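You operate a simulated robot arm through the tools that you are given. There is no shell and no other tool. Be economical: measure what you need, move in short steps, check, and stop when the job is done.

You run a simulated two-armed robot. Do the job below in one go: nothing can be reset, and whatever is moved stays where it is left.

Task
Take the grey rag from the left end of the table and lay it out flat on the wooden bench top.

The check looks at the end state, three seconds after you hand in, the way a careful person would. Anything else that was tipped, shoved, dropped, spilled or broken makes it a failure.

Robot
Two 6-joint arms with two-finger parallel grippers on one trunk, on a base that drives. Base frame: it is fixed to the floor where the robot stands at the start and does not move with it; the origin is under the middle of the robot, x ahead of it, y to its left, z up; the surface under the hand at the start is at about z = 880. Lengths are in mm, angles in degrees, forces in N, time in s.
The left shoulder is at the start at [50, 170, 1142], the right one opposite. Each reaches about 1092 mm from its shoulder. Places, roughly: grey rag [700, -100, 900]; wooden bench top [2200, -2000, 900]. Payload 1.57 kg a hand.
The tool frame of a hand sits at the grasp point between the pads (the TCP): z along the fingers, y along the line on which they close. The tips reach 30 mm beyond it. Largest opening 80 mm; finger width 17, thickness 12; the body of the gripper, 40 by 82 mm, starts 80 mm behind the TCP.
Orientation is told as [roll, pitch, yaw] about the base's x, y, z axes, in that order, counted from this pose: with the fingers straight down and closing along the base's y, the tool's x points along the base's -x, its y along +y and its z along -z.

Tools
- The arms move only by the tool play_rows. It takes "left_series", "right_series" or both (then of equal length, played together; a hand with none holds still); each is a list of rows, each a list of 7 numbers: the shift along the tool's x, y, z in mm, then the turn, a rotation vector about the tool's x, y, z in degrees, then the opening, from 0 (shut) to 1 (fully open). In form: [[tx, ty, tz, rx, ry, rz, jaw], ...]. A call has 1 to 8 rows; each row is the pose to reach, as a shift and turn from the pose commanded when the call began, along the tool's axes at that moment. Rows are played at 5 a second. More than 50 mm and 8.6 degrees between two rows, or a gripper value outside its range, and nothing of the call is played. Where a pose cannot be reached the arm comes as near as it can. A force on the tool above 40 N (or 10 N above the force at the start of the call, whichever is more), or a blocked arm, ends the call early, and 0.2 s more pass. Each finger travels about 45 mm/s and halts on what it meets, pressing with about 42 N; the grip force reading is that of the motor and also rises with nothing between the fingers. The clock runs only during rows and for 0.2 s after the last one: add rows that repeat a pose to give the fingers time. The reply holds the time, the measured pose of the TCP, the force on the tool along the base axes, the opening and the grip force, in the units named above and with some noise, with the torque about the TCP (base axes, N m) and any sound that the robot's microphone picked up.
- Cameras (640 x 400 px; columns grow to the right, rows downward): "scene" is now at [40, -36, 1725.8]; the picture's right is [-0.39, -0.92, 0.00], its down [-0.69, 0.29, -0.67] and it looks along [0.61, -0.26, -0.75] (base axes); focal length 294 px, centre (320, 200). "left" rides on the left gripper at [72, 7, -122] in its tool frame; the picture's right is [-0.09, 1.00, 0.00], its down [-0.84, -0.08, -0.54] and it looks along [-0.54, -0.05, 0.84] (tool axes); focal length 238 px, centre (320, 200). "right" rides on the right gripper at [72, -7, -122] in its tool frame; the picture's right is [0.09, 1.00, 0.00], its down [-0.84, 0.08, -0.54] and it looks along [-0.54, 0.05, 0.84] (tool axes); focal length 238 px, centre (320, 200). There is no depth. A picture from a camera that has moved, and an enlarged one, comes with that camera's place and axes in the base frame and with its lens. The place of the scene camera against the robot may be out by one fixed shift of up to 25 mm in any direction.
- snapshot(camera): a new picture of that camera. No time passes.
- lift_body(by): slides the trunk up (or, below 0, down) by that many mm; the arms and the scene camera ride with it, the base frame stays. It gives what a move gives, with no picture.
- steer(legs): drives the robot by 1 to 6 legs, each [ahead, left, turn to the left] in mm, mm and degrees, along the robot's own axes; the way and the turn of a leg run together, so that a leg with both is an arc; at most 1500 mm and 180 degrees a leg. The arms and the cameras ride along, it lands a little off, and it stops where it bumps. It gives what a move gives.
- head_to(pan, tilt): turns the head with the scene camera to pan (to the left, within 86 degrees either way) and tilt (down, from -29 to 69), counted from straight ahead of the robot. It gives what a move gives.
- close_up(camera, box): a new picture of the part [left, top, right, bottom] of that camera's present view, enlarged. No time passes.
- finish_job(): hands the job in; it is judged then, once.

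Work in short steps. Places have to be worked out from the pictures, the camera data and where the tool is seen: move nearer, look again, correct. Check each grasp and each placing, and mend what went wrong. You have 120 turns and 100 pictures in all, those below and enlarged ones among them. Open the grippers and draw the arms clear of the work before you hand the job in, unless the task says otherwise; then end with one line.

The tools are called after ">>>" as a command line: name --argument value ..., lists and objects as JSON in quotes. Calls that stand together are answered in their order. play_rows: Moves the arms, as the interface text tells. Its arguments: {"type":"object","properties":{"left_series":{"type":"array","items":{"type":"array","items":{"type":"number"}}},"right_series":{"type":"array","items":{"type":"array","items":{"type":"number"}}}},"required":[]} The other tools are called the same way: lift_body (by) slides the trunk up or down; steer (legs) drives the base; head_to (pan, tilt) turns the head that bears the scene camera; snapshot (camera) takes a picture; close_up (camera, box) takes an enlarged picture of a part of a camera's view; finish_job () hands the job in.

At the start:

```text
time_s: 0.0
left_tool_pos: [431.3, 60.4, 1033.2]
left_orientation: [5.5, 3.3, -18.9]
left_force: [0.2, 0.1, 0.2]
left_wrist_torque: [0.01, -0.01, 0.0]
left_finger_gap: 80.1
left_grip_force: 0.0
right_tool_pos: [646.1, -398.5, 1032.6]
right_orientation: [-0.1, 0.1, 0.0]
right_force: [-0.7, 1.0, -0.3]
right_wrist_torque: [-0.01, 0.0, 0.03]
right_finger_gap: 80.1
right_grip_force: 0.1
trunk travel left (down, up): [-758.0, 212.0]
robot x, y, heading: [-2.2, 2.0, -0.0]
head pan, tilt: [-22.7, 48.2]
```

scene: 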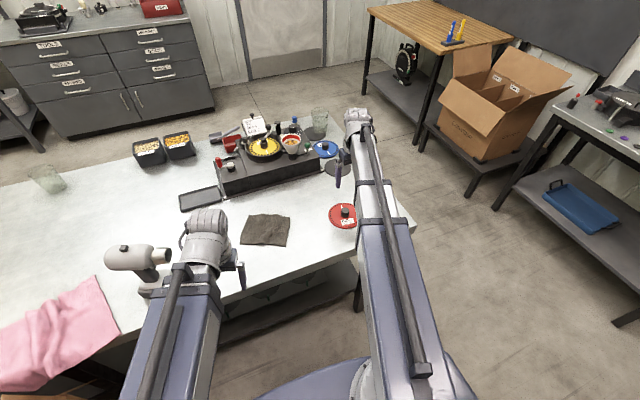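
right: 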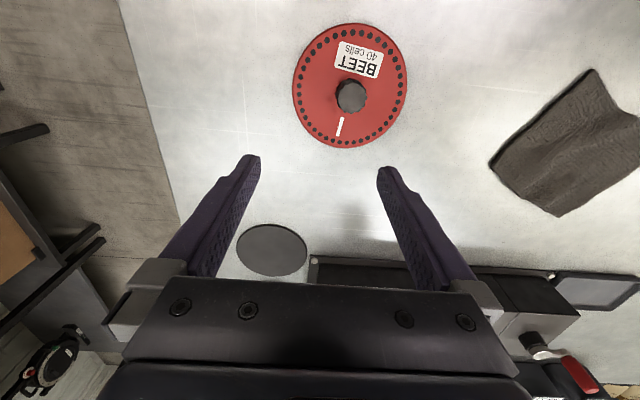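
left: 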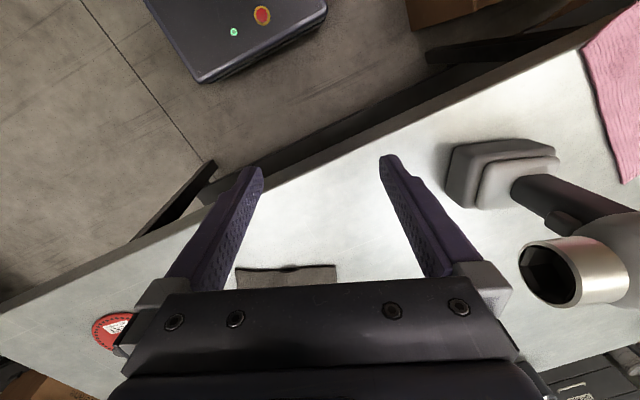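

Rag measured around [673, -100, 880], roughly 150 x 125 mm. I take a closer look at it and the surroundings.

>>> close_up --camera "scene" --box '[180, 160, 380, 285]'

>>> head_to --pan -50 --tilt 30

>>> snapshot --camera "scene"

```text
3.20 times, centred on (280, 222) of scene
camera zoom: at [40.0, -36.0, 1725.8], right [-0.39, -0.92, 0.0], down [-0.69, 0.29, -0.67], along [0.61, -0.26, -0.75], focal length 942 px, centre (448, 128)
```

zoom: 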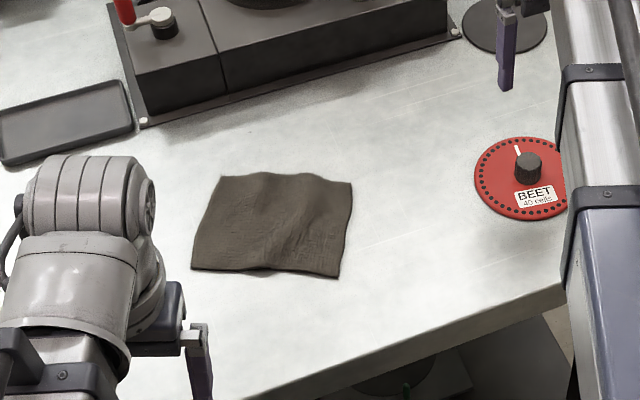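

```text
time_s: 0.9
left_tool_pos: [429.9, 61.2, 1034.0]
left_orientation: [5.4, 3.4, -18.8]
left_force: [-0.4, -0.3, -0.3]
left_wrist_torque: [-0.01, -0.02, 0.03]
left_finger_gap: 80.2
left_grip_force: 0.0
right_tool_pos: [646.3, -397.3, 1033.0]
right_orientation: [-0.1, 0.0, 0.0]
right_force: [-0.3, 0.6, 0.6]
right_wrist_torque: [0.03, 0.0, 0.01]
right_finger_gap: 80.2
right_grip_force: 0.1
trunk travel left (down, up): [-758.0, 212.0]
robot x, y, heading: [-0.5, -2.1, 0.0]
head pan, tilt: [-50.0, 30.0]
```

```text
95 pictures are left
camera scene: at [25.7, -74.9, 1752.9], right [-0.77, -0.64, 0.0], down [-0.32, 0.38, -0.87], along [0.56, -0.66, -0.5], focal length 294 px, centre (320, 200)
```

scene: 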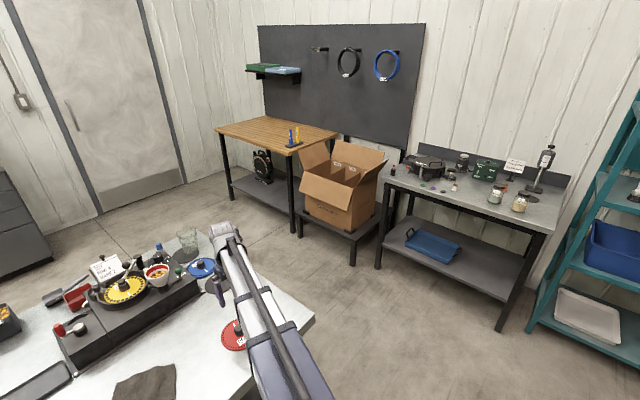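

The wooden bench spans about x 1730–2760, y -1720 to -2340, and the way there leads right of the table end. I first turn the hands so each closes across the rag's near edge, keeping them at hovering height.

>>> play_rows --right_series '[[5, 28, 0, 0, 0, -8, 1], [10, 56, 0, 0, 0, -16, 1], [15, 84, 0, 0, 0, -24, 1], [20, 112, 0, 0, 0, -32, 0.7], [25, 140, 0, 0, 0, -40, 0.5], [30, 168, 0, 0, 0, -48, 0.4], [35, 196, 0, 0, 0, -56, 0.4], [40, 210, 0, 0, 0, -63, 0.4]]' --left_series '[[-10, 5, 0, 0, 0, 8, 1], [-20, 10, 0, 0, 0, 16, 1], [-30, 15, 0, 0, 0, 24, 1], [-40, 20, 0, 0, 0, 32, 0.7], [-50, 25, 0, 0, 0, 40, 0.5], [-60, 30, 0, 0, 0, 48, 0.4], [-70, 35, 0, 0, 0, 56, 0.4], [-80, 40, 0, 0, 0, 64, 0.4]]'

>>> head_to --pan -8 --tilt 52

>>> snapshot --camera "scene"

>>> snapshot --camera "right"

```text
time_s: 2.7
left_tool_pos: [519.4, 70.8, 1033.4]
left_orientation: [-0.7, 6.3, -83.3]
left_force: [-0.1, 0.1, -1.3]
left_wrist_torque: [0.01, 0.0, -0.01]
left_finger_gap: 32.0
left_grip_force: 0.0
right_tool_pos: [605.5, -190.3, 1032.6]
right_orientation: [-0.1, 0.0, 63.0]
right_force: [-0.5, -0.3, 0.6]
right_wrist_torque: [0.03, 0.0, 0.02]
right_finger_gap: 32.1
right_grip_force: 0.2
trunk travel left (down, up): [-758.0, 212.0]
robot x, y, heading: [0.8, -3.3, 0.3]
head pan, tilt: [-50.0, 30.0]
```

```text
time_s: 3.8
left_tool_pos: [519.0, 70.0, 1033.2]
left_orientation: [-0.6, 6.4, -83.1]
left_force: [-0.5, -0.3, -0.5]
left_wrist_torque: [-0.01, 0.01, 0.01]
left_finger_gap: 31.9
left_grip_force: 0.1
right_tool_pos: [604.9, -190.1, 1032.1]
right_orientation: [0.1, 0.2, 62.9]
right_force: [-0.6, 0.0, 0.4]
right_wrist_torque: [0.01, 0.01, -0.04]
right_finger_gap: 31.9
right_grip_force: 0.1
trunk travel left (down, up): [-758.0, 212.0]
robot x, y, heading: [2.0, -1.1, -0.3]
head pan, tilt: [-8.0, 52.0]
```

```text
94 pictures are left
camera scene: at [41.9, -16.1, 1720.8], right [-0.14, -0.99, 0.0], down [-0.78, 0.11, -0.62], along [0.61, -0.09, -0.79], focal length 294 px, centre (320, 200)
```

scene: 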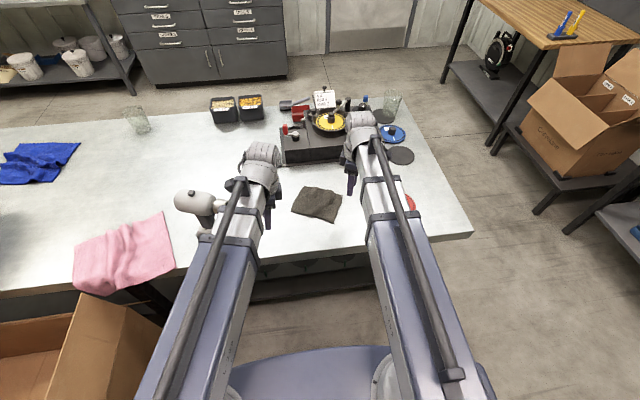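

```text
93 pictures are left
camera right: at [578.0, -256.0, 1154.5], right [-0.93, 0.37, 0.0], down [0.31, 0.78, 0.54], along [0.2, 0.5, -0.84], focal length 238 px, centre (320, 200)
```

right: 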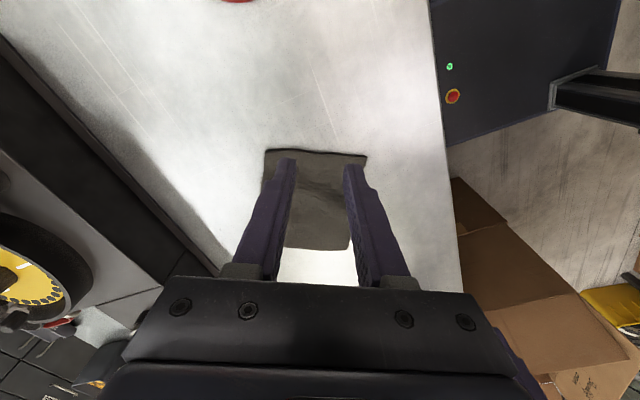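

From the right wrist camera, the rag corners are C(567,-131), D(632,6), A(724,-30), B(676,-184). I bring both hands down to z≈962 over the C–D edge, the left one held back outward for now.

>>> play_rows --right_series '[[-7, 5, 9, 0, 0, 0, 0.4], [-14, 11, 18, 0, 0, 0, 0.4], [-21, 16, 27, 0, 0, 0, 0.4], [-28, 22, 36, 0, 0, 0, 0.4], [-35, 27, 45, 0, 0, 0, 0.35], [-42, 33, 54, 0, 0, 0, 0.33], [-49, 38, 62, 0, 0, 0, 0.33], [-57, 44, 70, 0, 0, -1, 0.33]]' --left_series '[[-10, 16, 8, -0.2, -0.8, 4, 0.4], [-20, 32, 15, -0.5, -1.6, 8, 0.4], [-30, 48, 23, -0.7, -2.4, 12, 0.4], [-40, 64, 31, -0.9, -3.2, 16, 0.4], [-50, 81, 38, -1.1, -4, 20, 0.35], [-60, 97, 46, -1.3, -4.8, 24, 0.33], [-69, 113, 54, -1.6, -5.6, 28, 0.33], [-79, 129, 61.6, -1.8, -6.4, 32.3, 0.33]]'

>>> snapshot --camera "right"

>>> snapshot --camera "left"

>>> snapshot --camera "scene"

```text
time_s: 5.6
left_tool_pos: [651.6, 21.2, 1032.3]
left_orientation: [-0.6, -0.5, -115.3]
left_force: [0.6, -0.8, -0.2]
left_wrist_torque: [-0.01, 0.03, -0.04]
left_finger_gap: 26.6
left_grip_force: 0.1
left hand out of reach, approached as far as the arm can: row 1, 2, 3, 4, 5, 6, 7, 8
right_tool_pos: [592.0, -112.1, 1032.8]
right_orientation: [0.0, 0.1, 64.1]
right_force: [-0.9, -0.1, -0.3]
right_wrist_torque: [-0.01, 0.01, 0.0]
right_finger_gap: 26.4
right_grip_force: 0.1
right hand out of reach, approached as far as the arm can: row 1, 2, 3, 4, 5, 6, 7, 8
trunk travel left (down, up): [-758.0, 212.0]
robot x, y, heading: [-1.3, 3.0, -0.0]
head pan, tilt: [-8.0, 52.0]
```

```text
92 pictures are left
camera right: at [565.7, -179.4, 1154.5], right [-0.94, 0.35, 0.0], down [0.3, 0.79, 0.54], along [0.19, 0.51, -0.84], focal length 238 px, centre (320, 200)
```

right: 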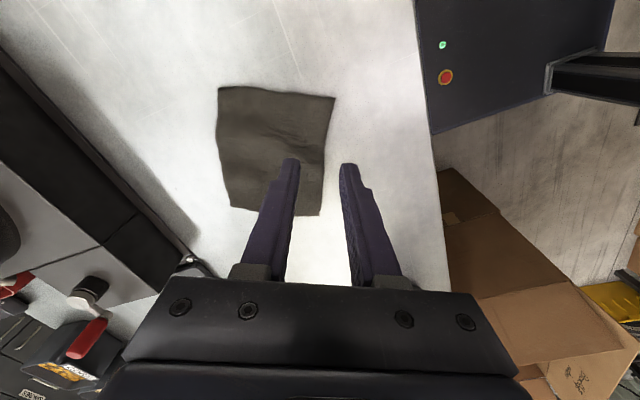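

```text
91 pictures are left
camera left: at [691.3, 84.7, 1154.3], right [0.86, -0.51, -0.01], down [-0.42, -0.72, 0.55], along [-0.29, -0.47, -0.83], focal length 238 px, centre (320, 200)
```

left: 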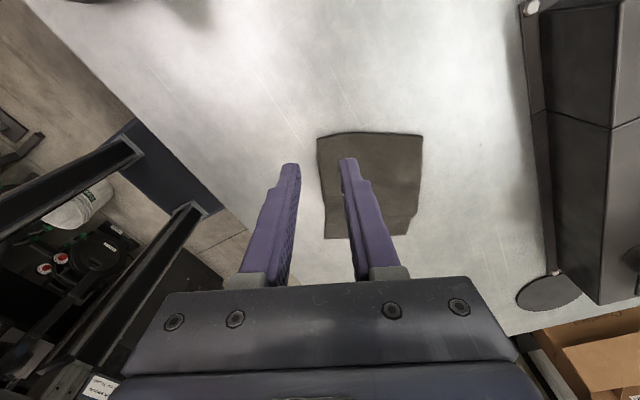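

```text
90 pictures are left
camera scene: at [42.1, -15.9, 1720.8], right [-0.14, -0.99, 0.0], down [-0.78, 0.11, -0.62], along [0.61, -0.09, -0.79], focal length 294 px, centre (320, 200)
```

scene: 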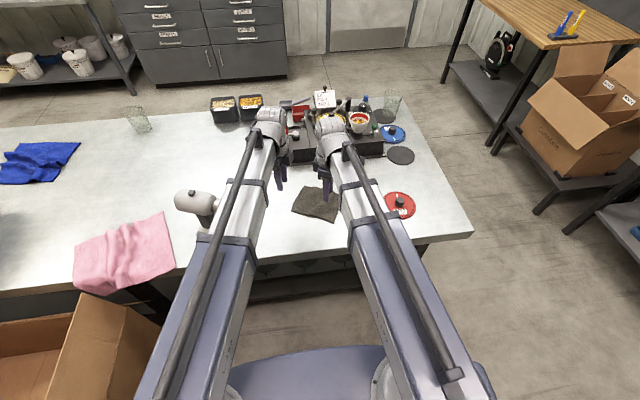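

Both hands stall at z≈1032, so that posture's low limit rides with the trunk; positions of C(566,-131) and D(637,10) agree in both wrist cameras. I lower the trunk instead.

>>> lift_body --by -70

```text
time_s: 6.7
left_tool_pos: [653.6, 21.9, 962.9]
left_orientation: [-0.5, -0.5, -115.5]
left_force: [-0.2, 0.0, 0.3]
left_wrist_torque: [-0.01, -0.02, 0.01]
left_finger_gap: 26.3
left_grip_force: 0.1
right_tool_pos: [591.1, -114.0, 962.7]
right_orientation: [0.0, 0.1, 64.0]
right_force: [-0.5, 0.0, -0.2]
right_wrist_torque: [0.05, -0.01, -0.03]
right_finger_gap: 26.5
right_grip_force: 0.0
trunk travel left (down, up): [-688.0, 282.0]
robot x, y, heading: [-2.2, 0.9, -0.0]
head pan, tilt: [-8.0, 52.0]
```

Trunk down worked. Now fine-align both hands horizontally over their grip points.

>>> play_rows --right_series '[[3, -2, 0, 0, 0, 0, 0.33], [5, -3.5, 0, 0, 0, 0, 0.33], [5, -3.5, 0, 0, 0, 0, 0.33]]' --left_series '[[-14, 3, 0, 0, 0, 0, 0.33], [-28, 6, 0, 0, 0, 0, 0.33], [-40, 8, 0, 0, 0, 0, 0.33]]'

>>> snapshot --camera "right"

>>> snapshot --camera "left"

```text
time_s: 7.5
left_tool_pos: [642.3, -18.0, 962.7]
left_orientation: [-0.7, -0.4, -115.4]
left_force: [-0.3, -0.7, -1.4]
left_wrist_torque: [-0.01, 0.07, -0.01]
left_finger_gap: 26.4
left_grip_force: 0.0
right_tool_pos: [592.9, -121.3, 961.9]
right_orientation: [0.1, 0.1, 64.1]
right_force: [-0.2, 0.4, 0.1]
right_wrist_torque: [-0.01, 0.0, -0.02]
right_finger_gap: 26.2
right_grip_force: 0.1
trunk travel left (down, up): [-688.0, 282.0]
robot x, y, heading: [-2.7, -3.0, -0.1]
head pan, tilt: [-8.0, 52.0]
```

```text
89 pictures are left
camera right: at [566.8, -186.5, 1084.5], right [-0.94, 0.35, 0.0], down [0.3, 0.79, 0.54], along [0.19, 0.51, -0.84], focal length 238 px, centre (320, 200)
```

right: 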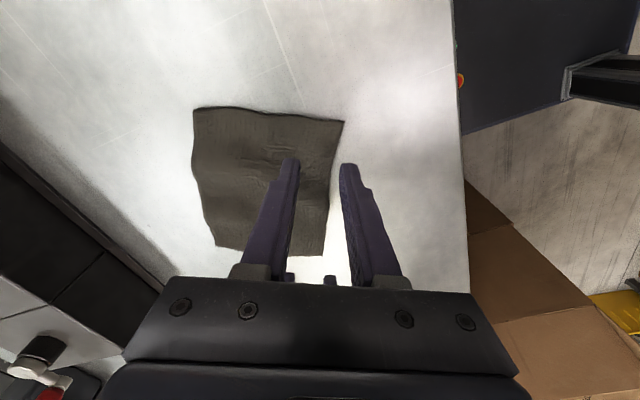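

```text
88 pictures are left
camera left: at [681.2, 44.7, 1084.4], right [0.86, -0.51, -0.01], down [-0.42, -0.72, 0.55], along [-0.29, -0.47, -0.83], focal length 238 px, centre (320, 200)
```

left: 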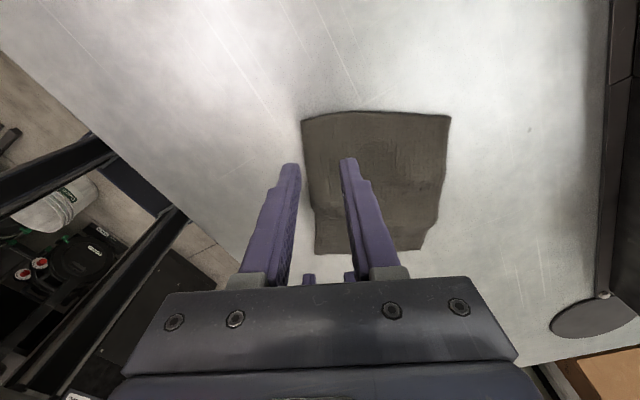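

Alignment matches (C≈[566,-130], D≈[637,10]). Lower the trunk most of the way, tips to about 890.

>>> lift_body --by -42

>>> snapshot --camera "right"

>>> snapshot --camera "left"

```text
time_s: 8.3
left_tool_pos: [643.1, -18.9, 920.3]
left_orientation: [-0.4, -0.5, -115.4]
left_force: [0.0, -0.1, -0.2]
left_wrist_torque: [0.01, -0.01, -0.01]
left_finger_gap: 26.7
left_grip_force: 0.0
right_tool_pos: [592.0, -120.9, 921.3]
right_orientation: [-0.1, 0.1, 64.0]
right_force: [0.3, -0.8, -0.8]
right_wrist_torque: [-0.02, 0.0, -0.01]
right_finger_gap: 26.1
right_grip_force: 0.0
trunk travel left (down, up): [-646.0, 324.0]
robot x, y, heading: [-0.8, -1.8, -0.1]
head pan, tilt: [-8.0, 52.0]
```

```text
87 pictures are left
camera right: at [566.7, -186.2, 1042.6], right [-0.94, 0.35, 0.0], down [0.3, 0.79, 0.54], along [0.19, 0.51, -0.84], focal length 238 px, centre (320, 200)
```

right: 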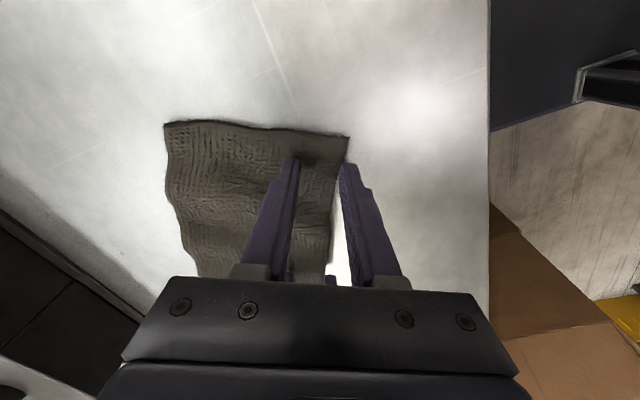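

```text
86 pictures are left
camera left: at [681.1, 44.7, 1042.5], right [0.86, -0.51, -0.01], down [-0.42, -0.72, 0.55], along [-0.29, -0.47, -0.83], focal length 238 px, centre (320, 200)
```

left: 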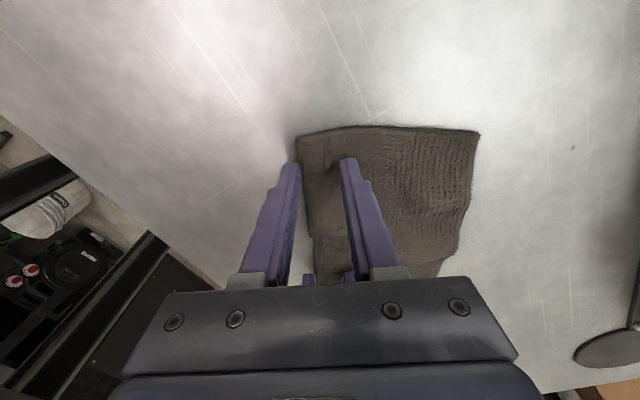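

Outer fingers sit right at the rag's edge; shift both 8 mm inward and go down ~8 mm with the arms.

>>> play_rows --right_series '[[0, -4, 0, 0, 0, 0, 0.33], [0, -8, 0, 0, 0, 0, 0.33], [0, -8, 4, 0, 0, 0, 0.33], [0, -8, 8, 0, 0, 0, 0.33]]' --left_series '[[0, 4, 0, 0, 0, 0, 0.33], [0, 8, 0, 0, 0, 0, 0.33], [0, 8, 4, 0, 0, 0, 0.33], [0, 8, 8, 0, 0, 0, 0.33]]'

```text
time_s: 9.3
left_tool_pos: [649.3, -21.3, 921.1]
left_orientation: [-0.6, -0.5, -115.4]
left_force: [0.2, -0.3, 1.0]
left_wrist_torque: [-0.02, -0.03, 0.0]
left_finger_gap: 26.4
left_grip_force: 0.0
left hand out of reach, approached as far as the arm can: row 3, 4
right_tool_pos: [600.8, -122.5, 919.8]
right_orientation: [0.0, 0.1, 64.0]
right_force: [0.0, 0.7, -0.5]
right_wrist_torque: [0.01, 0.02, 0.0]
right_finger_gap: 26.4
right_grip_force: 0.1
right hand out of reach, approached as far as the arm can: row 3, 4
trunk travel left (down, up): [-646.0, 324.0]
robot x, y, heading: [-0.2, -2.6, -0.1]
head pan, tilt: [-8.0, 52.0]
```

Arms can't go lower in this posture, so the trunk does it: 8 mm down.

>>> lift_body --by -8

```text
time_s: 9.9
left_tool_pos: [649.3, -21.2, 913.4]
left_orientation: [-0.4, -0.6, -115.4]
left_force: [-0.4, 0.1, 8.6]
left_wrist_torque: [-0.05, -0.09, -0.02]
left_finger_gap: 26.4
left_grip_force: 0.2
right_tool_pos: [600.2, -123.1, 913.0]
right_orientation: [-0.1, 0.1, 63.9]
right_force: [0.2, 0.0, 9.8]
right_wrist_torque: [-0.02, -0.09, 0.02]
right_finger_gap: 26.6
right_grip_force: 0.3
trunk travel left (down, up): [-638.0, 332.0]
robot x, y, heading: [1.1, 1.2, -0.1]
head pan, tilt: [-8.0, 52.0]
```

Contact with about 9 N on both hands. Close slowly to pinch up folds.

>>> play_rows --right_series '[[0, 0, 0, 0, 0, 0, 0.25], [0, 0, 0, 0, 0, 0, 0.15], [0, 0, 0, 0, 0, 0, 0.05], [0, 0, 0, 0, 0, 0, 0], [0, 0, 0, 0, 0, 0, 0], [0, 0, 0, 0, 0, 0, 0]]' --left_series '[[0, 0, 0, 0, 0, 0, 0.25], [0, 0, 0, 0, 0, 0, 0.15], [0, 0, 0, 0, 0, 0, 0.05], [0, 0, 0, 0, 0, 0, 0], [0, 0, 0, 0, 0, 0, 0], [0, 0, 0, 0, 0, 0, 0]]'

>>> snapshot --camera "right"

>>> snapshot --camera "left"

```text
time_s: 11.3
left_tool_pos: [647.5, -22.1, 913.8]
left_orientation: [-0.5, -0.4, -115.4]
left_force: [-1.1, 0.2, 8.8]
left_wrist_torque: [-0.04, 0.02, 0.0]
left_finger_gap: 0.0
left_grip_force: 20.9
right_tool_pos: [598.5, -124.1, 913.3]
right_orientation: [-0.1, 0.0, 63.9]
right_force: [1.5, -0.5, 12.6]
right_wrist_torque: [-0.01, -0.07, 0.0]
right_finger_gap: 4.2
right_grip_force: 25.1
trunk travel left (down, up): [-638.0, 332.0]
robot x, y, heading: [0.6, -3.5, -0.0]
head pan, tilt: [-8.0, 52.0]
```

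```text
85 pictures are left
camera right: at [573.1, -189.5, 1035.3], right [-0.94, 0.35, 0.0], down [0.3, 0.79, 0.54], along [0.19, 0.51, -0.84], focal length 238 px, centre (320, 200)
```

right: 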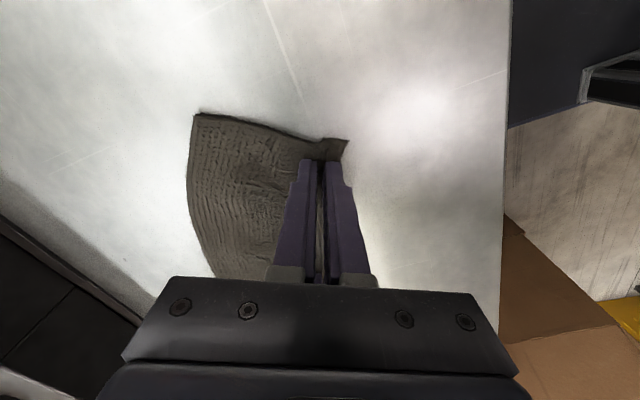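

```text
84 pictures are left
camera left: at [686.4, 41.5, 1035.3], right [0.86, -0.51, -0.01], down [-0.42, -0.72, 0.55], along [-0.29, -0.47, -0.84], focal length 238 px, centre (320, 200)
```

left: 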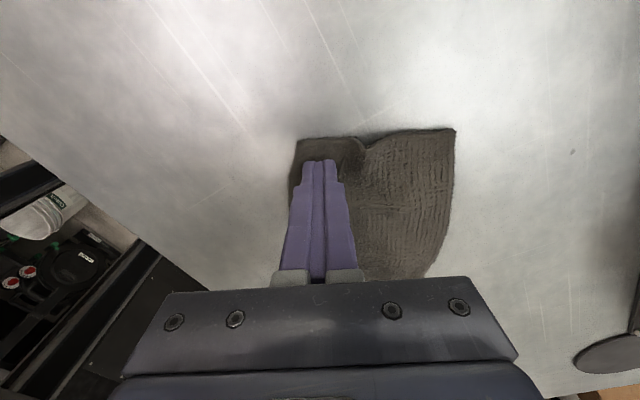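

Right hand holds a fold (4.2 mm); the left slipped shut. Reopen the left wider, then press slightly more and retry.

>>> play_rows --left_series '[[0, 0, -8, 0, 0, 0, 0.1], [0, 0, -16, 0, 0, 0, 0.3], [0, 0, -16, 0, 0, 0, 0.42], [0, 0, -16, 0, 0, 0, 0.42], [0, 2, -8, 0, 0, 0, 0.42], [0, 2, 0, 0, 0, 0, 0.42]]'

>>> lift_body --by -3

>>> snapshot --camera "left"

```text
time_s: 12.7
left_tool_pos: [650.8, -22.5, 912.6]
left_orientation: [-0.4, -0.5, -115.4]
left_force: [-2.1, 1.0, 7.8]
left_wrist_torque: [-0.01, -0.04, 0.0]
left_finger_gap: 29.8
left_grip_force: 0.0
left hand out of reach, approached as far as the arm can: row 1, 2, 3, 4, 5
right_tool_pos: [599.6, -122.4, 913.8]
right_orientation: [-0.2, 0.0, 64.1]
right_force: [1.3, 0.1, 13.2]
right_wrist_torque: [-0.05, -0.07, -0.01]
right_finger_gap: 4.2
right_grip_force: 25.0
trunk travel left (down, up): [-638.0, 332.0]
robot x, y, heading: [-2.5, 0.7, 0.1]
head pan, tilt: [-8.0, 52.0]
```

```text
time_s: 13.1
left_tool_pos: [649.0, -23.4, 913.6]
left_orientation: [-0.2, -0.5, -115.3]
left_force: [-0.3, -0.2, 12.0]
left_wrist_torque: [-0.05, -0.11, -0.01]
left_finger_gap: 30.2
left_grip_force: 0.1
right_tool_pos: [599.1, -123.3, 912.4]
right_orientation: [-0.4, 0.0, 63.9]
right_force: [0.0, 1.9, 30.4]
right_wrist_torque: [0.01, -0.02, 0.02]
right_finger_gap: 4.3
right_grip_force: 24.6
trunk travel left (down, up): [-636.0, 334.0]
robot x, y, heading: [-1.3, 0.2, -0.0]
head pan, tilt: [-8.0, 52.0]
stopped: the force on the tool passed its limit at 47 N (the readings are from after the stop); the commanded pose is now the measured one
```

```text
83 pictures are left
camera left: at [687.8, 41.0, 1035.0], right [0.86, -0.51, 0.0], down [-0.42, -0.72, 0.55], along [-0.28, -0.47, -0.84], focal length 238 px, centre (320, 200)
```

left: 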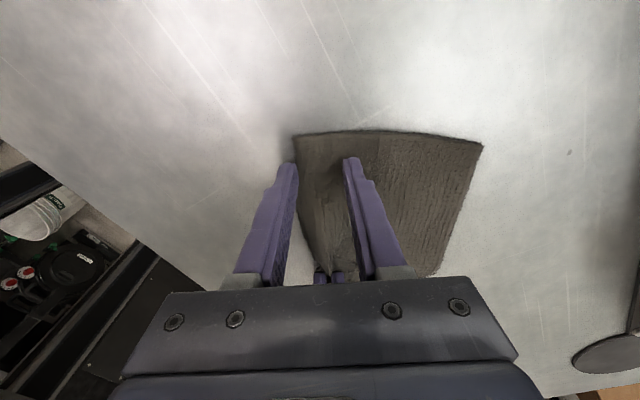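

Left straddles the edge nicely with 12 N. Close it again.

>>> play_rows --left_series '[[0, 0, 0, 0, 0, 0, 0.3], [0, 0, 0, 0, 0, 0, 0.2], [0, 0, 0, 0, 0, 0, 0.1], [0, 0, 0, 0, 0, 0, 0.05], [0, 0, 0, 0, 0, 0, 0], [0, 0, 0, 0, 0, 0, 0]]'

>>> snapshot --camera "left"

```text
time_s: 14.5
left_tool_pos: [649.3, -22.4, 912.6]
left_orientation: [-0.2, -0.4, -115.3]
left_force: [1.1, -1.8, 23.4]
left_wrist_torque: [-0.02, -0.08, -0.02]
left_finger_gap: 3.8
left_grip_force: 24.2
right_tool_pos: [599.7, -122.8, 913.5]
right_orientation: [-0.4, 0.1, 64.0]
right_force: [1.1, 1.1, 31.9]
right_wrist_torque: [-0.04, -0.12, 0.0]
right_finger_gap: 4.3
right_grip_force: 25.1
trunk travel left (down, up): [-636.0, 334.0]
robot x, y, heading: [-0.2, 0.7, -0.1]
head pan, tilt: [-8.0, 52.0]
```

```text
82 pictures are left
camera left: at [687.4, 40.8, 1035.1], right [0.86, -0.51, 0.0], down [-0.42, -0.72, 0.55], along [-0.28, -0.47, -0.84], focal length 238 px, centre (320, 200)
```

left: 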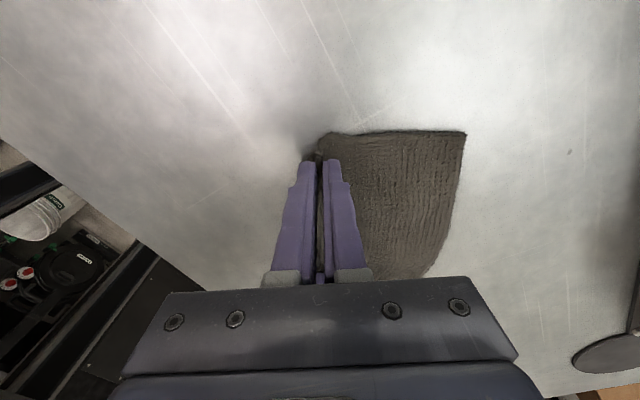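

Left now grips a fold too (3.8 mm). Lift the trunk well clear and look.

>>> lift_body --by 250

>>> snapshot --camera "scene"

>>> snapshot --camera "right"

>>> snapshot --camera "left"

```text
time_s: 17.1
left_tool_pos: [651.7, -23.3, 1160.3]
left_orientation: [-0.4, -0.5, -115.3]
left_force: [-0.4, 0.0, -0.2]
left_wrist_torque: [0.0, 0.01, 0.04]
left_finger_gap: 3.4
left_grip_force: 24.8
right_tool_pos: [602.2, -123.7, 1160.6]
right_orientation: [-0.2, 0.0, 64.0]
right_force: [-0.2, 0.5, -0.4]
right_wrist_torque: [0.02, 0.01, 0.03]
right_finger_gap: 4.3
right_grip_force: 24.7
trunk travel left (down, up): [-886.0, 84.0]
robot x, y, heading: [-3.3, 1.2, -0.5]
head pan, tilt: [-8.0, 52.0]
```

```text
81 pictures are left
camera scene: at [42.1, -16.1, 1849.1], right [-0.14, -0.99, 0.0], down [-0.78, 0.11, -0.62], along [0.61, -0.09, -0.79], focal length 294 px, centre (320, 200)
```

scene: 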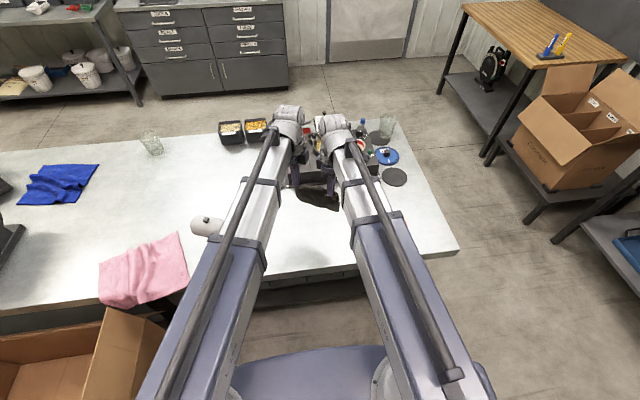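

```text
80 pictures are left
camera right: at [575.1, -189.8, 1282.8], right [-0.94, 0.35, 0.0], down [0.3, 0.79, 0.54], along [0.19, 0.51, -0.84], focal length 238 px, centre (320, 200)
```

right: 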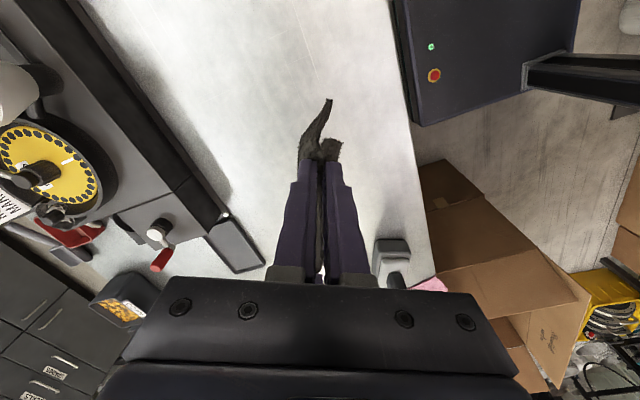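

```text
79 pictures are left
camera left: at [690.3, 40.5, 1282.7], right [0.86, -0.51, -0.01], down [-0.42, -0.72, 0.55], along [-0.28, -0.47, -0.84], focal length 238 px, centre (320, 200)
```

left: 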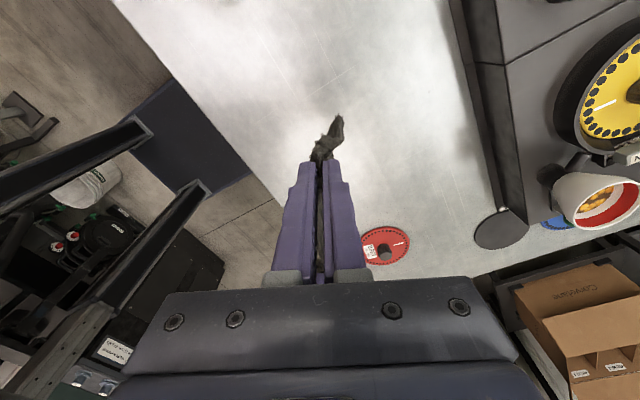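

Both hands hold and the rag hangs between them. I raise the trunk more for clearance and strafe right past the table end.

>>> lift_body --by 80

>>> head_to --pan -86 --tilt 40

>>> snapshot --camera "scene"

```text
time_s: 18.3
left_tool_pos: [652.3, -22.6, 1241.4]
left_orientation: [-0.4, -0.5, -115.5]
left_force: [0.5, -1.2, 0.4]
left_wrist_torque: [0.03, 0.01, -0.01]
left_finger_gap: 3.2
left_grip_force: 24.5
right_tool_pos: [602.6, -122.7, 1240.3]
right_orientation: [-0.2, 0.0, 64.0]
right_force: [0.4, 0.1, -0.4]
right_wrist_torque: [0.0, 0.02, 0.01]
right_finger_gap: 4.1
right_grip_force: 24.8
trunk travel left (down, up): [-966.0, 4.0]
robot x, y, heading: [1.2, 2.0, -0.1]
head pan, tilt: [-8.0, 52.0]
```

```text
time_s: 19.8
left_tool_pos: [651.5, -22.7, 1240.3]
left_orientation: [-0.4, -0.4, -115.4]
left_force: [-0.2, 0.0, -0.6]
left_wrist_torque: [-0.03, 0.0, 0.02]
left_finger_gap: 3.4
left_grip_force: 24.4
right_tool_pos: [602.0, -122.1, 1240.8]
right_orientation: [-0.1, 0.0, 64.0]
right_force: [-0.1, 0.8, 0.2]
right_wrist_torque: [0.01, 0.0, -0.01]
right_finger_gap: 4.2
right_grip_force: 24.5
trunk travel left (down, up): [-966.0, 4.0]
robot x, y, heading: [-0.1, 4.0, -0.3]
head pan, tilt: [-85.9, 40.0]
```

```text
78 pictures are left
camera scene: at [-26.3, -90.4, 1945.9], right [-1.0, -0.07, 0.0], down [-0.05, 0.64, -0.77], along [0.05, -0.76, -0.64], focal length 294 px, centre (320, 200)
```

scene: 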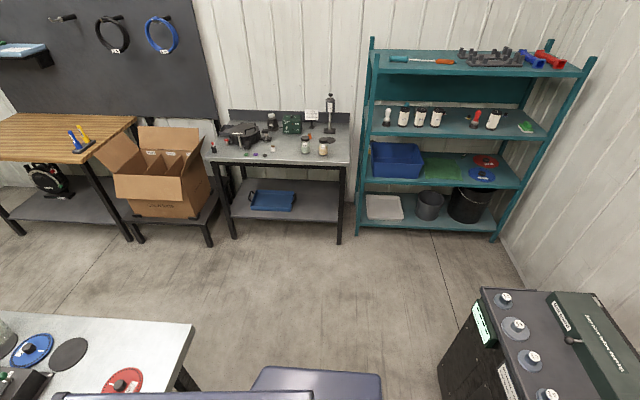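

The aisle is clear down to y≈-1600. Strafe right 1100 mm in two legs.

>>> steer --legs '[[0, -550, 0], [0, -550, 0]]'

>>> head_to --pan -30 --tilt 40

>>> snapshot --camera "scene"

```text
time_s: 25.8
left_tool_pos: [634.8, -1143.8, 1240.4]
left_orientation: [-0.4, -0.4, -116.7]
left_force: [0.2, -0.5, -0.5]
left_wrist_torque: [0.03, 0.01, 0.01]
left_finger_gap: 3.5
left_grip_force: 24.7
right_tool_pos: [582.2, -1243.1, 1239.7]
right_orientation: [-0.3, 0.0, 62.6]
right_force: [0.6, 0.4, 0.3]
right_wrist_torque: [0.0, -0.02, 0.03]
right_finger_gap: 4.5
right_grip_force: 25.2
trunk travel left (down, up): [-966.0, 4.0]
robot x, y, heading: [-15.6, -1107.1, -1.5]
head pan, tilt: [-85.9, 40.0]
```

```text
time_s: 27.0
left_tool_pos: [635.1, -1143.4, 1240.7]
left_orientation: [-0.5, -0.6, -116.8]
left_force: [-0.3, -0.5, 0.7]
left_wrist_torque: [-0.01, 0.03, 0.04]
left_finger_gap: 3.5
left_grip_force: 24.4
right_tool_pos: [580.6, -1241.3, 1239.9]
right_orientation: [-0.2, 0.0, 62.6]
right_force: [0.1, 0.4, -0.5]
right_wrist_torque: [-0.02, 0.0, 0.03]
right_finger_gap: 4.2
right_grip_force: 24.7
trunk travel left (down, up): [-966.0, 4.0]
robot x, y, heading: [-20.0, -1108.4, -1.6]
head pan, tilt: [-30.0, 40.0]
```

```text
77 pictures are left
camera scene: at [23.5, -1153.8, 1946.0], right [-0.52, -0.85, 0.0], down [-0.55, 0.34, -0.77], along [0.65, -0.4, -0.64], focal length 294 px, centre (320, 200)
```

scene: 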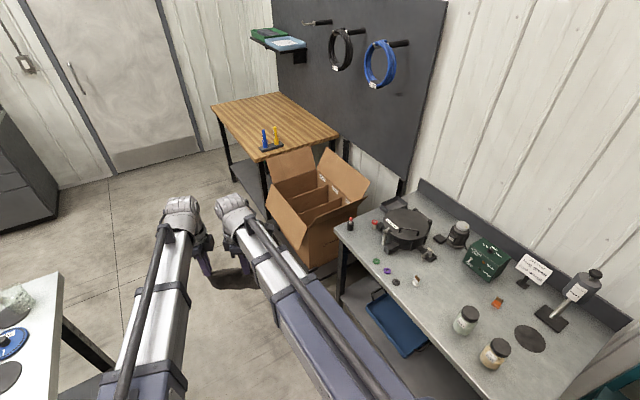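

Bench now measured: x 1690–2750, front edge y≈-1670, pen stand at about [1836,-1844]. Drive ahead to about x≈1930, drifting slightly left for clearance from the cardboard box.

>>> steer --legs '[[950, 60, 1.5], [1000, 70, 0]]'

>>> head_to --pan -50 --tilt 45

>>> snapshot --camera "scene"

```text
time_s: 36.8
left_tool_pos: [2604.0, -985.9, 1240.5]
left_orientation: [-0.4, -0.5, -113.8]
left_force: [-1.1, -0.2, 0.5]
left_wrist_torque: [0.0, 0.04, -0.02]
left_finger_gap: 3.1
left_grip_force: 24.8
right_tool_pos: [2555.8, -1088.2, 1239.7]
right_orientation: [-0.3, 0.0, 65.4]
right_force: [0.0, 0.4, -0.6]
right_wrist_torque: [0.0, -0.03, 0.0]
right_finger_gap: 4.1
right_grip_force: 24.5
trunk travel left (down, up): [-966.0, 4.0]
robot x, y, heading: [1952.6, -984.8, 1.3]
head pan, tilt: [-30.0, 40.0]
```

```text
time_s: 37.7
left_tool_pos: [2603.6, -987.1, 1241.3]
left_orientation: [-0.4, -0.5, -113.8]
left_force: [-0.2, -0.9, -0.4]
left_wrist_torque: [0.01, 0.04, 0.0]
left_finger_gap: 3.1
left_grip_force: 24.8
right_tool_pos: [2555.6, -1088.8, 1240.0]
right_orientation: [-0.1, 0.0, 65.6]
right_force: [-0.5, -1.2, 0.0]
right_wrist_torque: [0.02, -0.03, 0.0]
right_finger_gap: 4.1
right_grip_force: 24.6
trunk travel left (down, up): [-966.0, 4.0]
robot x, y, heading: [1948.5, -982.1, 1.6]
head pan, tilt: [-50.0, 45.0]
```

```text
76 pictures are left
camera scene: at [1972.4, -1048.8, 1938.7], right [-0.75, -0.66, 0.0], down [-0.47, 0.53, -0.71], along [0.47, -0.53, -0.71], focal length 294 px, centre (320, 200)
```

scene: 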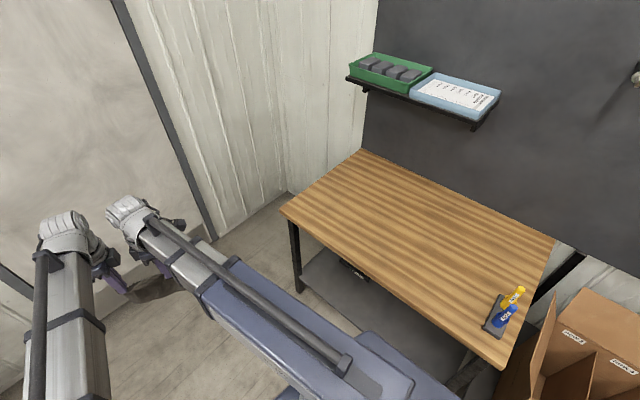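

Bench top is clear except the pen stand at its right end. Turn right in place to face it, then shift left (world +x).

>>> steer --legs '[[0, 0, -91.5], [0, 370, 0]]'

>>> head_to --pan 0 --tilt 50

>>> snapshot --camera "scene"

```text
time_s: 44.0
left_tool_pos: [2289.8, -1641.5, 1240.9]
left_orientation: [-0.4, -0.5, 153.3]
left_force: [-0.4, -0.2, -0.7]
left_wrist_torque: [0.02, 0.02, 0.07]
left_finger_gap: 3.5
left_grip_force: 24.9
right_tool_pos: [2190.7, -1589.3, 1240.9]
right_orientation: [-0.2, 0.1, -27.5]
right_force: [1.5, -0.6, -0.4]
right_wrist_torque: [-0.01, -0.01, 0.03]
right_finger_gap: 3.0
right_grip_force: 23.8
trunk travel left (down, up): [-966.0, 4.0]
robot x, y, heading: [2327.4, -989.2, -91.4]
head pan, tilt: [-50.0, 45.0]
```

```text
time_s: 45.2
left_tool_pos: [2289.1, -1641.6, 1240.8]
left_orientation: [-0.4, -0.5, 153.2]
left_force: [-0.5, -0.2, 0.1]
left_wrist_torque: [0.0, 0.0, 0.04]
left_finger_gap: 3.2
left_grip_force: 24.1
right_tool_pos: [2189.7, -1588.7, 1240.2]
right_orientation: [-0.2, -0.1, -27.6]
right_force: [0.6, -0.7, -0.5]
right_wrist_torque: [-0.01, -0.02, -0.01]
right_finger_gap: 3.2
right_grip_force: 24.8
trunk travel left (down, up): [-966.0, 4.0]
robot x, y, heading: [2330.3, -988.3, -91.3]
head pan, tilt: [0.0, 50.0]
```

```text
75 pictures are left
camera scene: at [2335.3, -1033.2, 1931.8], right [-1.0, 0.03, 0.0], down [0.02, 0.77, -0.64], along [-0.02, -0.64, -0.77], focal length 294 px, centre (320, 200)
```

scene: 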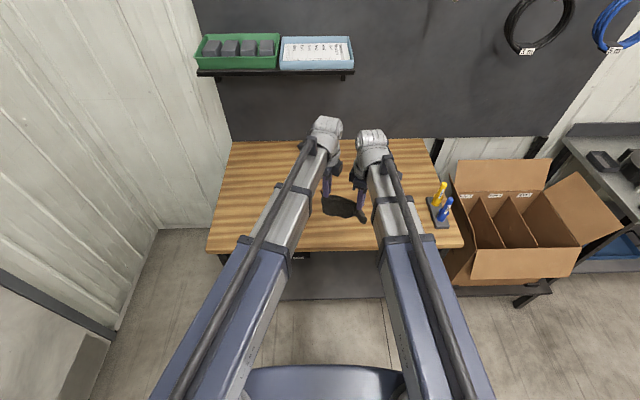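

Rag still hangs from both hands; bench front edge at y≈-1630. Move ahead 220 mm so the hands are over the middle of the top.

>>> steer --legs '[[220, 0, 1.3]]'

>>> play_rows --right_series '[[0, 0, -5, 0, 0, 0, 0], [0, 0, -10, 0, 0, 0, 0], [0, 0, -10, 0, 0, 0, 0]]' --left_series '[[0, 0, -5, 0, 0, 0, 0], [0, 0, -10, 0, 0, 0, 0], [0, 0, -10, 0, 0, 0, 0]]'

>>> snapshot --camera "scene"

```text
time_s: 46.8
left_tool_pos: [2301.3, -1859.1, 1239.6]
left_orientation: [-0.4, -0.5, 154.3]
left_force: [0.0, -0.3, 0.6]
left_wrist_torque: [0.03, 0.01, 0.06]
left_finger_gap: 3.4
left_grip_force: 24.4
right_tool_pos: [2197.8, -1807.4, 1240.3]
right_orientation: [-0.2, 0.1, -26.4]
right_force: [0.5, -0.1, 0.7]
right_wrist_torque: [-0.02, 0.02, 0.0]
right_finger_gap: 3.1
right_grip_force: 24.5
trunk travel left (down, up): [-966.0, 4.0]
robot x, y, heading: [2322.1, -1205.6, -90.6]
head pan, tilt: [0.0, 50.0]
```

```text
time_s: 47.6
left_tool_pos: [2299.6, -1857.4, 1241.5]
left_orientation: [-0.4, -0.4, 154.3]
left_force: [0.0, -0.5, 0.5]
left_wrist_torque: [0.0, 0.04, 0.05]
left_finger_gap: 3.4
left_grip_force: 24.1
left hand out of reach, approached as far as the arm can: row 1, 2, 3
right_tool_pos: [2198.7, -1806.6, 1239.7]
right_orientation: [-0.2, 0.0, -26.4]
right_force: [1.2, -0.6, -0.2]
right_wrist_torque: [-0.05, -0.02, 0.0]
right_finger_gap: 3.3
right_grip_force: 24.8
right hand out of reach, approached as far as the arm can: row 1, 2, 3
trunk travel left (down, up): [-966.0, 4.0]
robot x, y, heading: [2325.9, -1207.4, -90.3]
head pan, tilt: [0.0, 50.0]
```

```text
74 pictures are left
camera scene: at [2332.8, -1247.8, 1931.8], right [-1.0, 0.01, 0.0], down [0.0, 0.77, -0.64], along [0.0, -0.64, -0.77], focal length 294 px, centre (320, 200)
```

scene: 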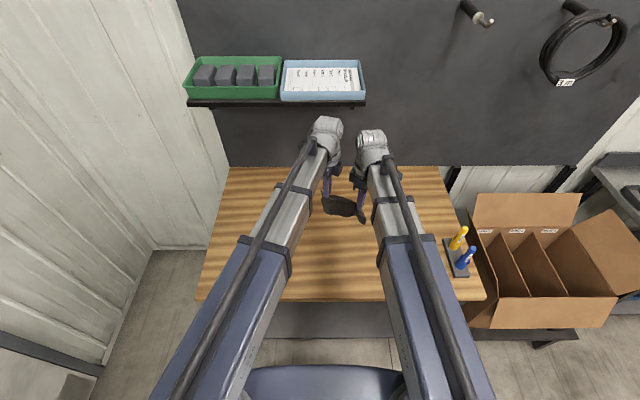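

The arms hold a fixed height relative to the trunk, so I alternate trunk and horizontal moves. Lower so the rag's free edge is just above the bench (TCP≈1035).

>>> lift_body --by -205

>>> close_up --camera "scene" --box '[240, 120, 440, 245]'

>>> snapshot --camera "left"

>>> snapshot --camera "right"

```text
time_s: 49.9
left_tool_pos: [2298.1, -1858.1, 1036.1]
left_orientation: [-0.3, -0.6, 154.3]
left_force: [-0.4, -0.5, 0.8]
left_wrist_torque: [0.01, 0.03, 0.08]
left_finger_gap: 3.8
left_grip_force: 24.0
right_tool_pos: [2198.9, -1807.5, 1035.6]
right_orientation: [-0.2, 0.1, -26.4]
right_force: [0.6, -0.9, -0.6]
right_wrist_torque: [-0.04, -0.01, 0.02]
right_finger_gap: 3.0
right_grip_force: 23.6
trunk travel left (down, up): [-761.0, 209.0]
robot x, y, heading: [2326.7, -1208.8, -90.2]
head pan, tilt: [0.0, 50.0]
```

```text
3.20 times, centred on (340, 182) of scene
camera zoom: at [2332.8, -1248.4, 1726.8], right [-1.0, 0.01, 0.0], down [0.0, 0.77, -0.64], along [0.0, -0.64, -0.77], focal length 942 px, centre (256, 256)
```

zoom: 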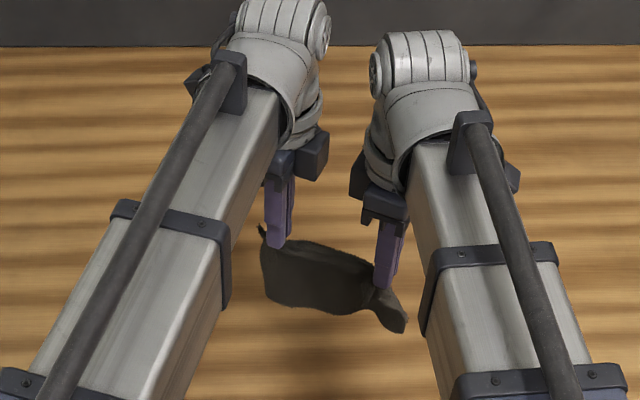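

```text
72 pictures are left
camera left: at [2361.9, -1895.5, 1157.9], right [-0.51, -0.86, -0.01], down [-0.72, 0.43, 0.55], along [-0.47, 0.29, -0.84], focal length 238 px, centre (320, 200)
```

left: 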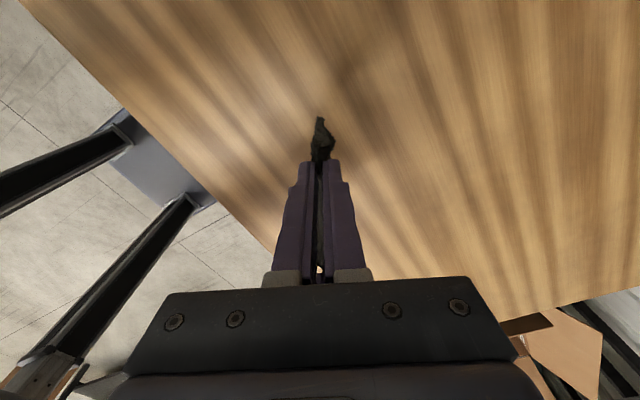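

```text
71 pictures are left
camera right: at [2130.8, -1779.5, 1157.9], right [0.36, 0.93, 0.0], down [0.79, -0.3, 0.54], along [0.5, -0.2, -0.84], focal length 238 px, centre (320, 200)
```

right: 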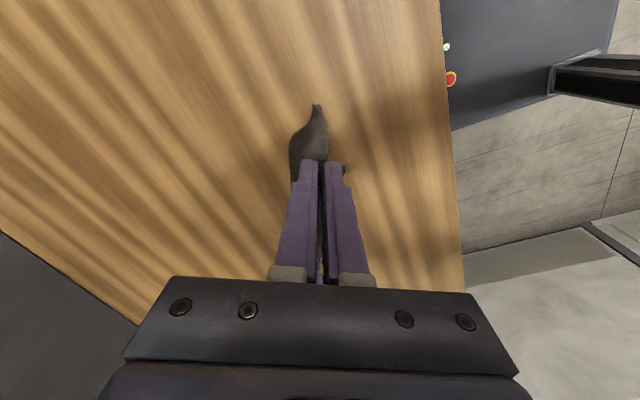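

The rag hangs as a curtain between the fingers. Lower 25 more and look for touch.

>>> lift_body --by -25

>>> close_up --camera "scene" --box '[240, 120, 440, 245]'

```text
time_s: 50.6
left_tool_pos: [2297.7, -1857.1, 1010.5]
left_orientation: [-0.4, -0.5, 154.3]
left_force: [-0.8, -0.3, 0.6]
left_wrist_torque: [-0.03, 0.03, 0.06]
left_finger_gap: 3.4
left_grip_force: 24.3
right_tool_pos: [2198.7, -1806.6, 1011.2]
right_orientation: [-0.2, 0.1, -26.5]
right_force: [0.1, -0.3, -0.6]
right_wrist_torque: [-0.02, -0.01, 0.01]
right_finger_gap: 3.1
right_grip_force: 24.2
trunk travel left (down, up): [-736.0, 234.0]
robot x, y, heading: [2324.7, -1208.8, -90.4]
head pan, tilt: [0.0, 50.0]
```

```text
3.20 times, centred on (340, 182) of scene
camera zoom: at [2332.8, -1248.3, 1701.8], right [-1.0, 0.01, 0.0], down [0.0, 0.77, -0.64], along [0.0, -0.64, -0.77], focal length 942 px, centre (256, 256)
```

zoom: 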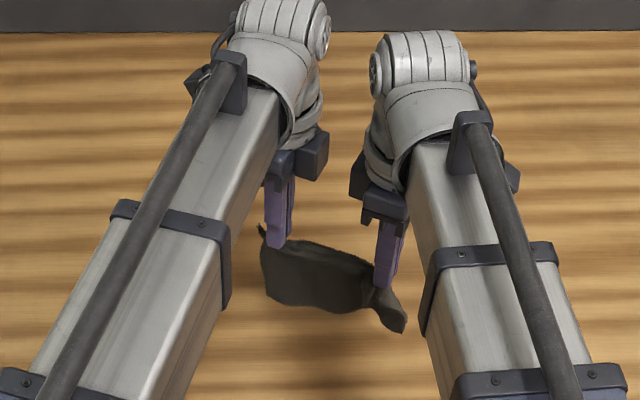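

Estimated free edge at z≈900, close to the bench. Down another 12.

>>> lift_body --by -12

>>> close_up --camera "scene" --box '[280, 160, 400, 235]'

```text
time_s: 51.2
left_tool_pos: [2299.1, -1857.0, 998.7]
left_orientation: [-0.4, -0.5, 154.4]
left_force: [0.0, 1.1, 0.4]
left_wrist_torque: [-0.01, 0.0, 0.03]
left_finger_gap: 3.4
left_grip_force: 24.0
right_tool_pos: [2198.1, -1807.2, 999.3]
right_orientation: [-0.1, 0.0, -26.4]
right_force: [0.4, 0.9, 0.4]
right_wrist_torque: [-0.02, 0.01, 0.0]
right_finger_gap: 3.0
right_grip_force: 24.0
trunk travel left (down, up): [-724.0, 246.0]
robot x, y, heading: [2325.8, -1206.5, -90.2]
head pan, tilt: [0.0, 50.0]
```

```text
5.33 times, centred on (340, 198) of scene
camera zoom: at [2332.8, -1248.3, 1689.8], right [-1.0, 0.01, 0.0], down [0.0, 0.77, -0.64], along [0.0, -0.64, -0.77], focal length 1569 px, centre (213, 213)
```

zoom: 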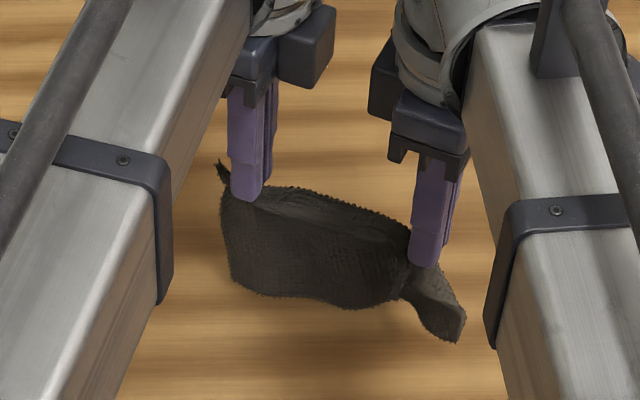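

Not clearly touching yet; continue down 12.

>>> lift_body --by -12

>>> close_up --camera "scene" --box '[280, 160, 400, 235]'

```text
time_s: 51.8
left_tool_pos: [2299.6, -1857.5, 986.5]
left_orientation: [-0.4, -0.5, 154.3]
left_force: [0.4, -0.1, 0.6]
left_wrist_torque: [0.01, 0.01, 0.06]
left_finger_gap: 3.2
left_grip_force: 24.5
right_tool_pos: [2199.5, -1806.7, 986.5]
right_orientation: [-0.3, -0.1, -26.4]
right_force: [0.4, -0.7, 0.0]
right_wrist_torque: [-0.03, 0.01, 0.02]
right_finger_gap: 3.2
right_grip_force: 24.5
trunk travel left (down, up): [-712.0, 258.0]
robot x, y, heading: [2328.2, -1209.7, -90.3]
head pan, tilt: [0.0, 50.0]
```

```text
5.33 times, centred on (340, 198) of scene
camera zoom: at [2332.8, -1248.3, 1677.8], right [-1.0, 0.01, 0.0], down [0.0, 0.77, -0.64], along [0.0, -0.64, -0.77], focal length 1569 px, centre (213, 213)
```

zoom: 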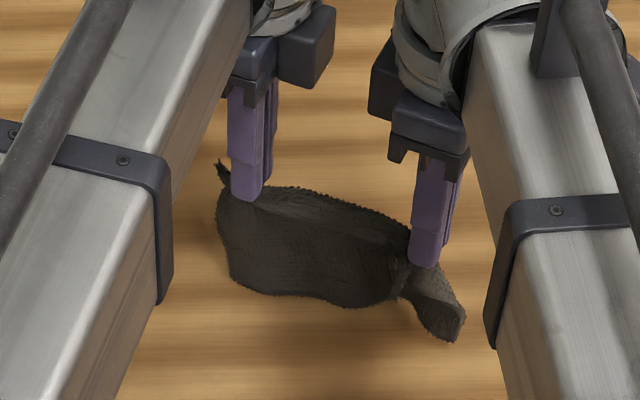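

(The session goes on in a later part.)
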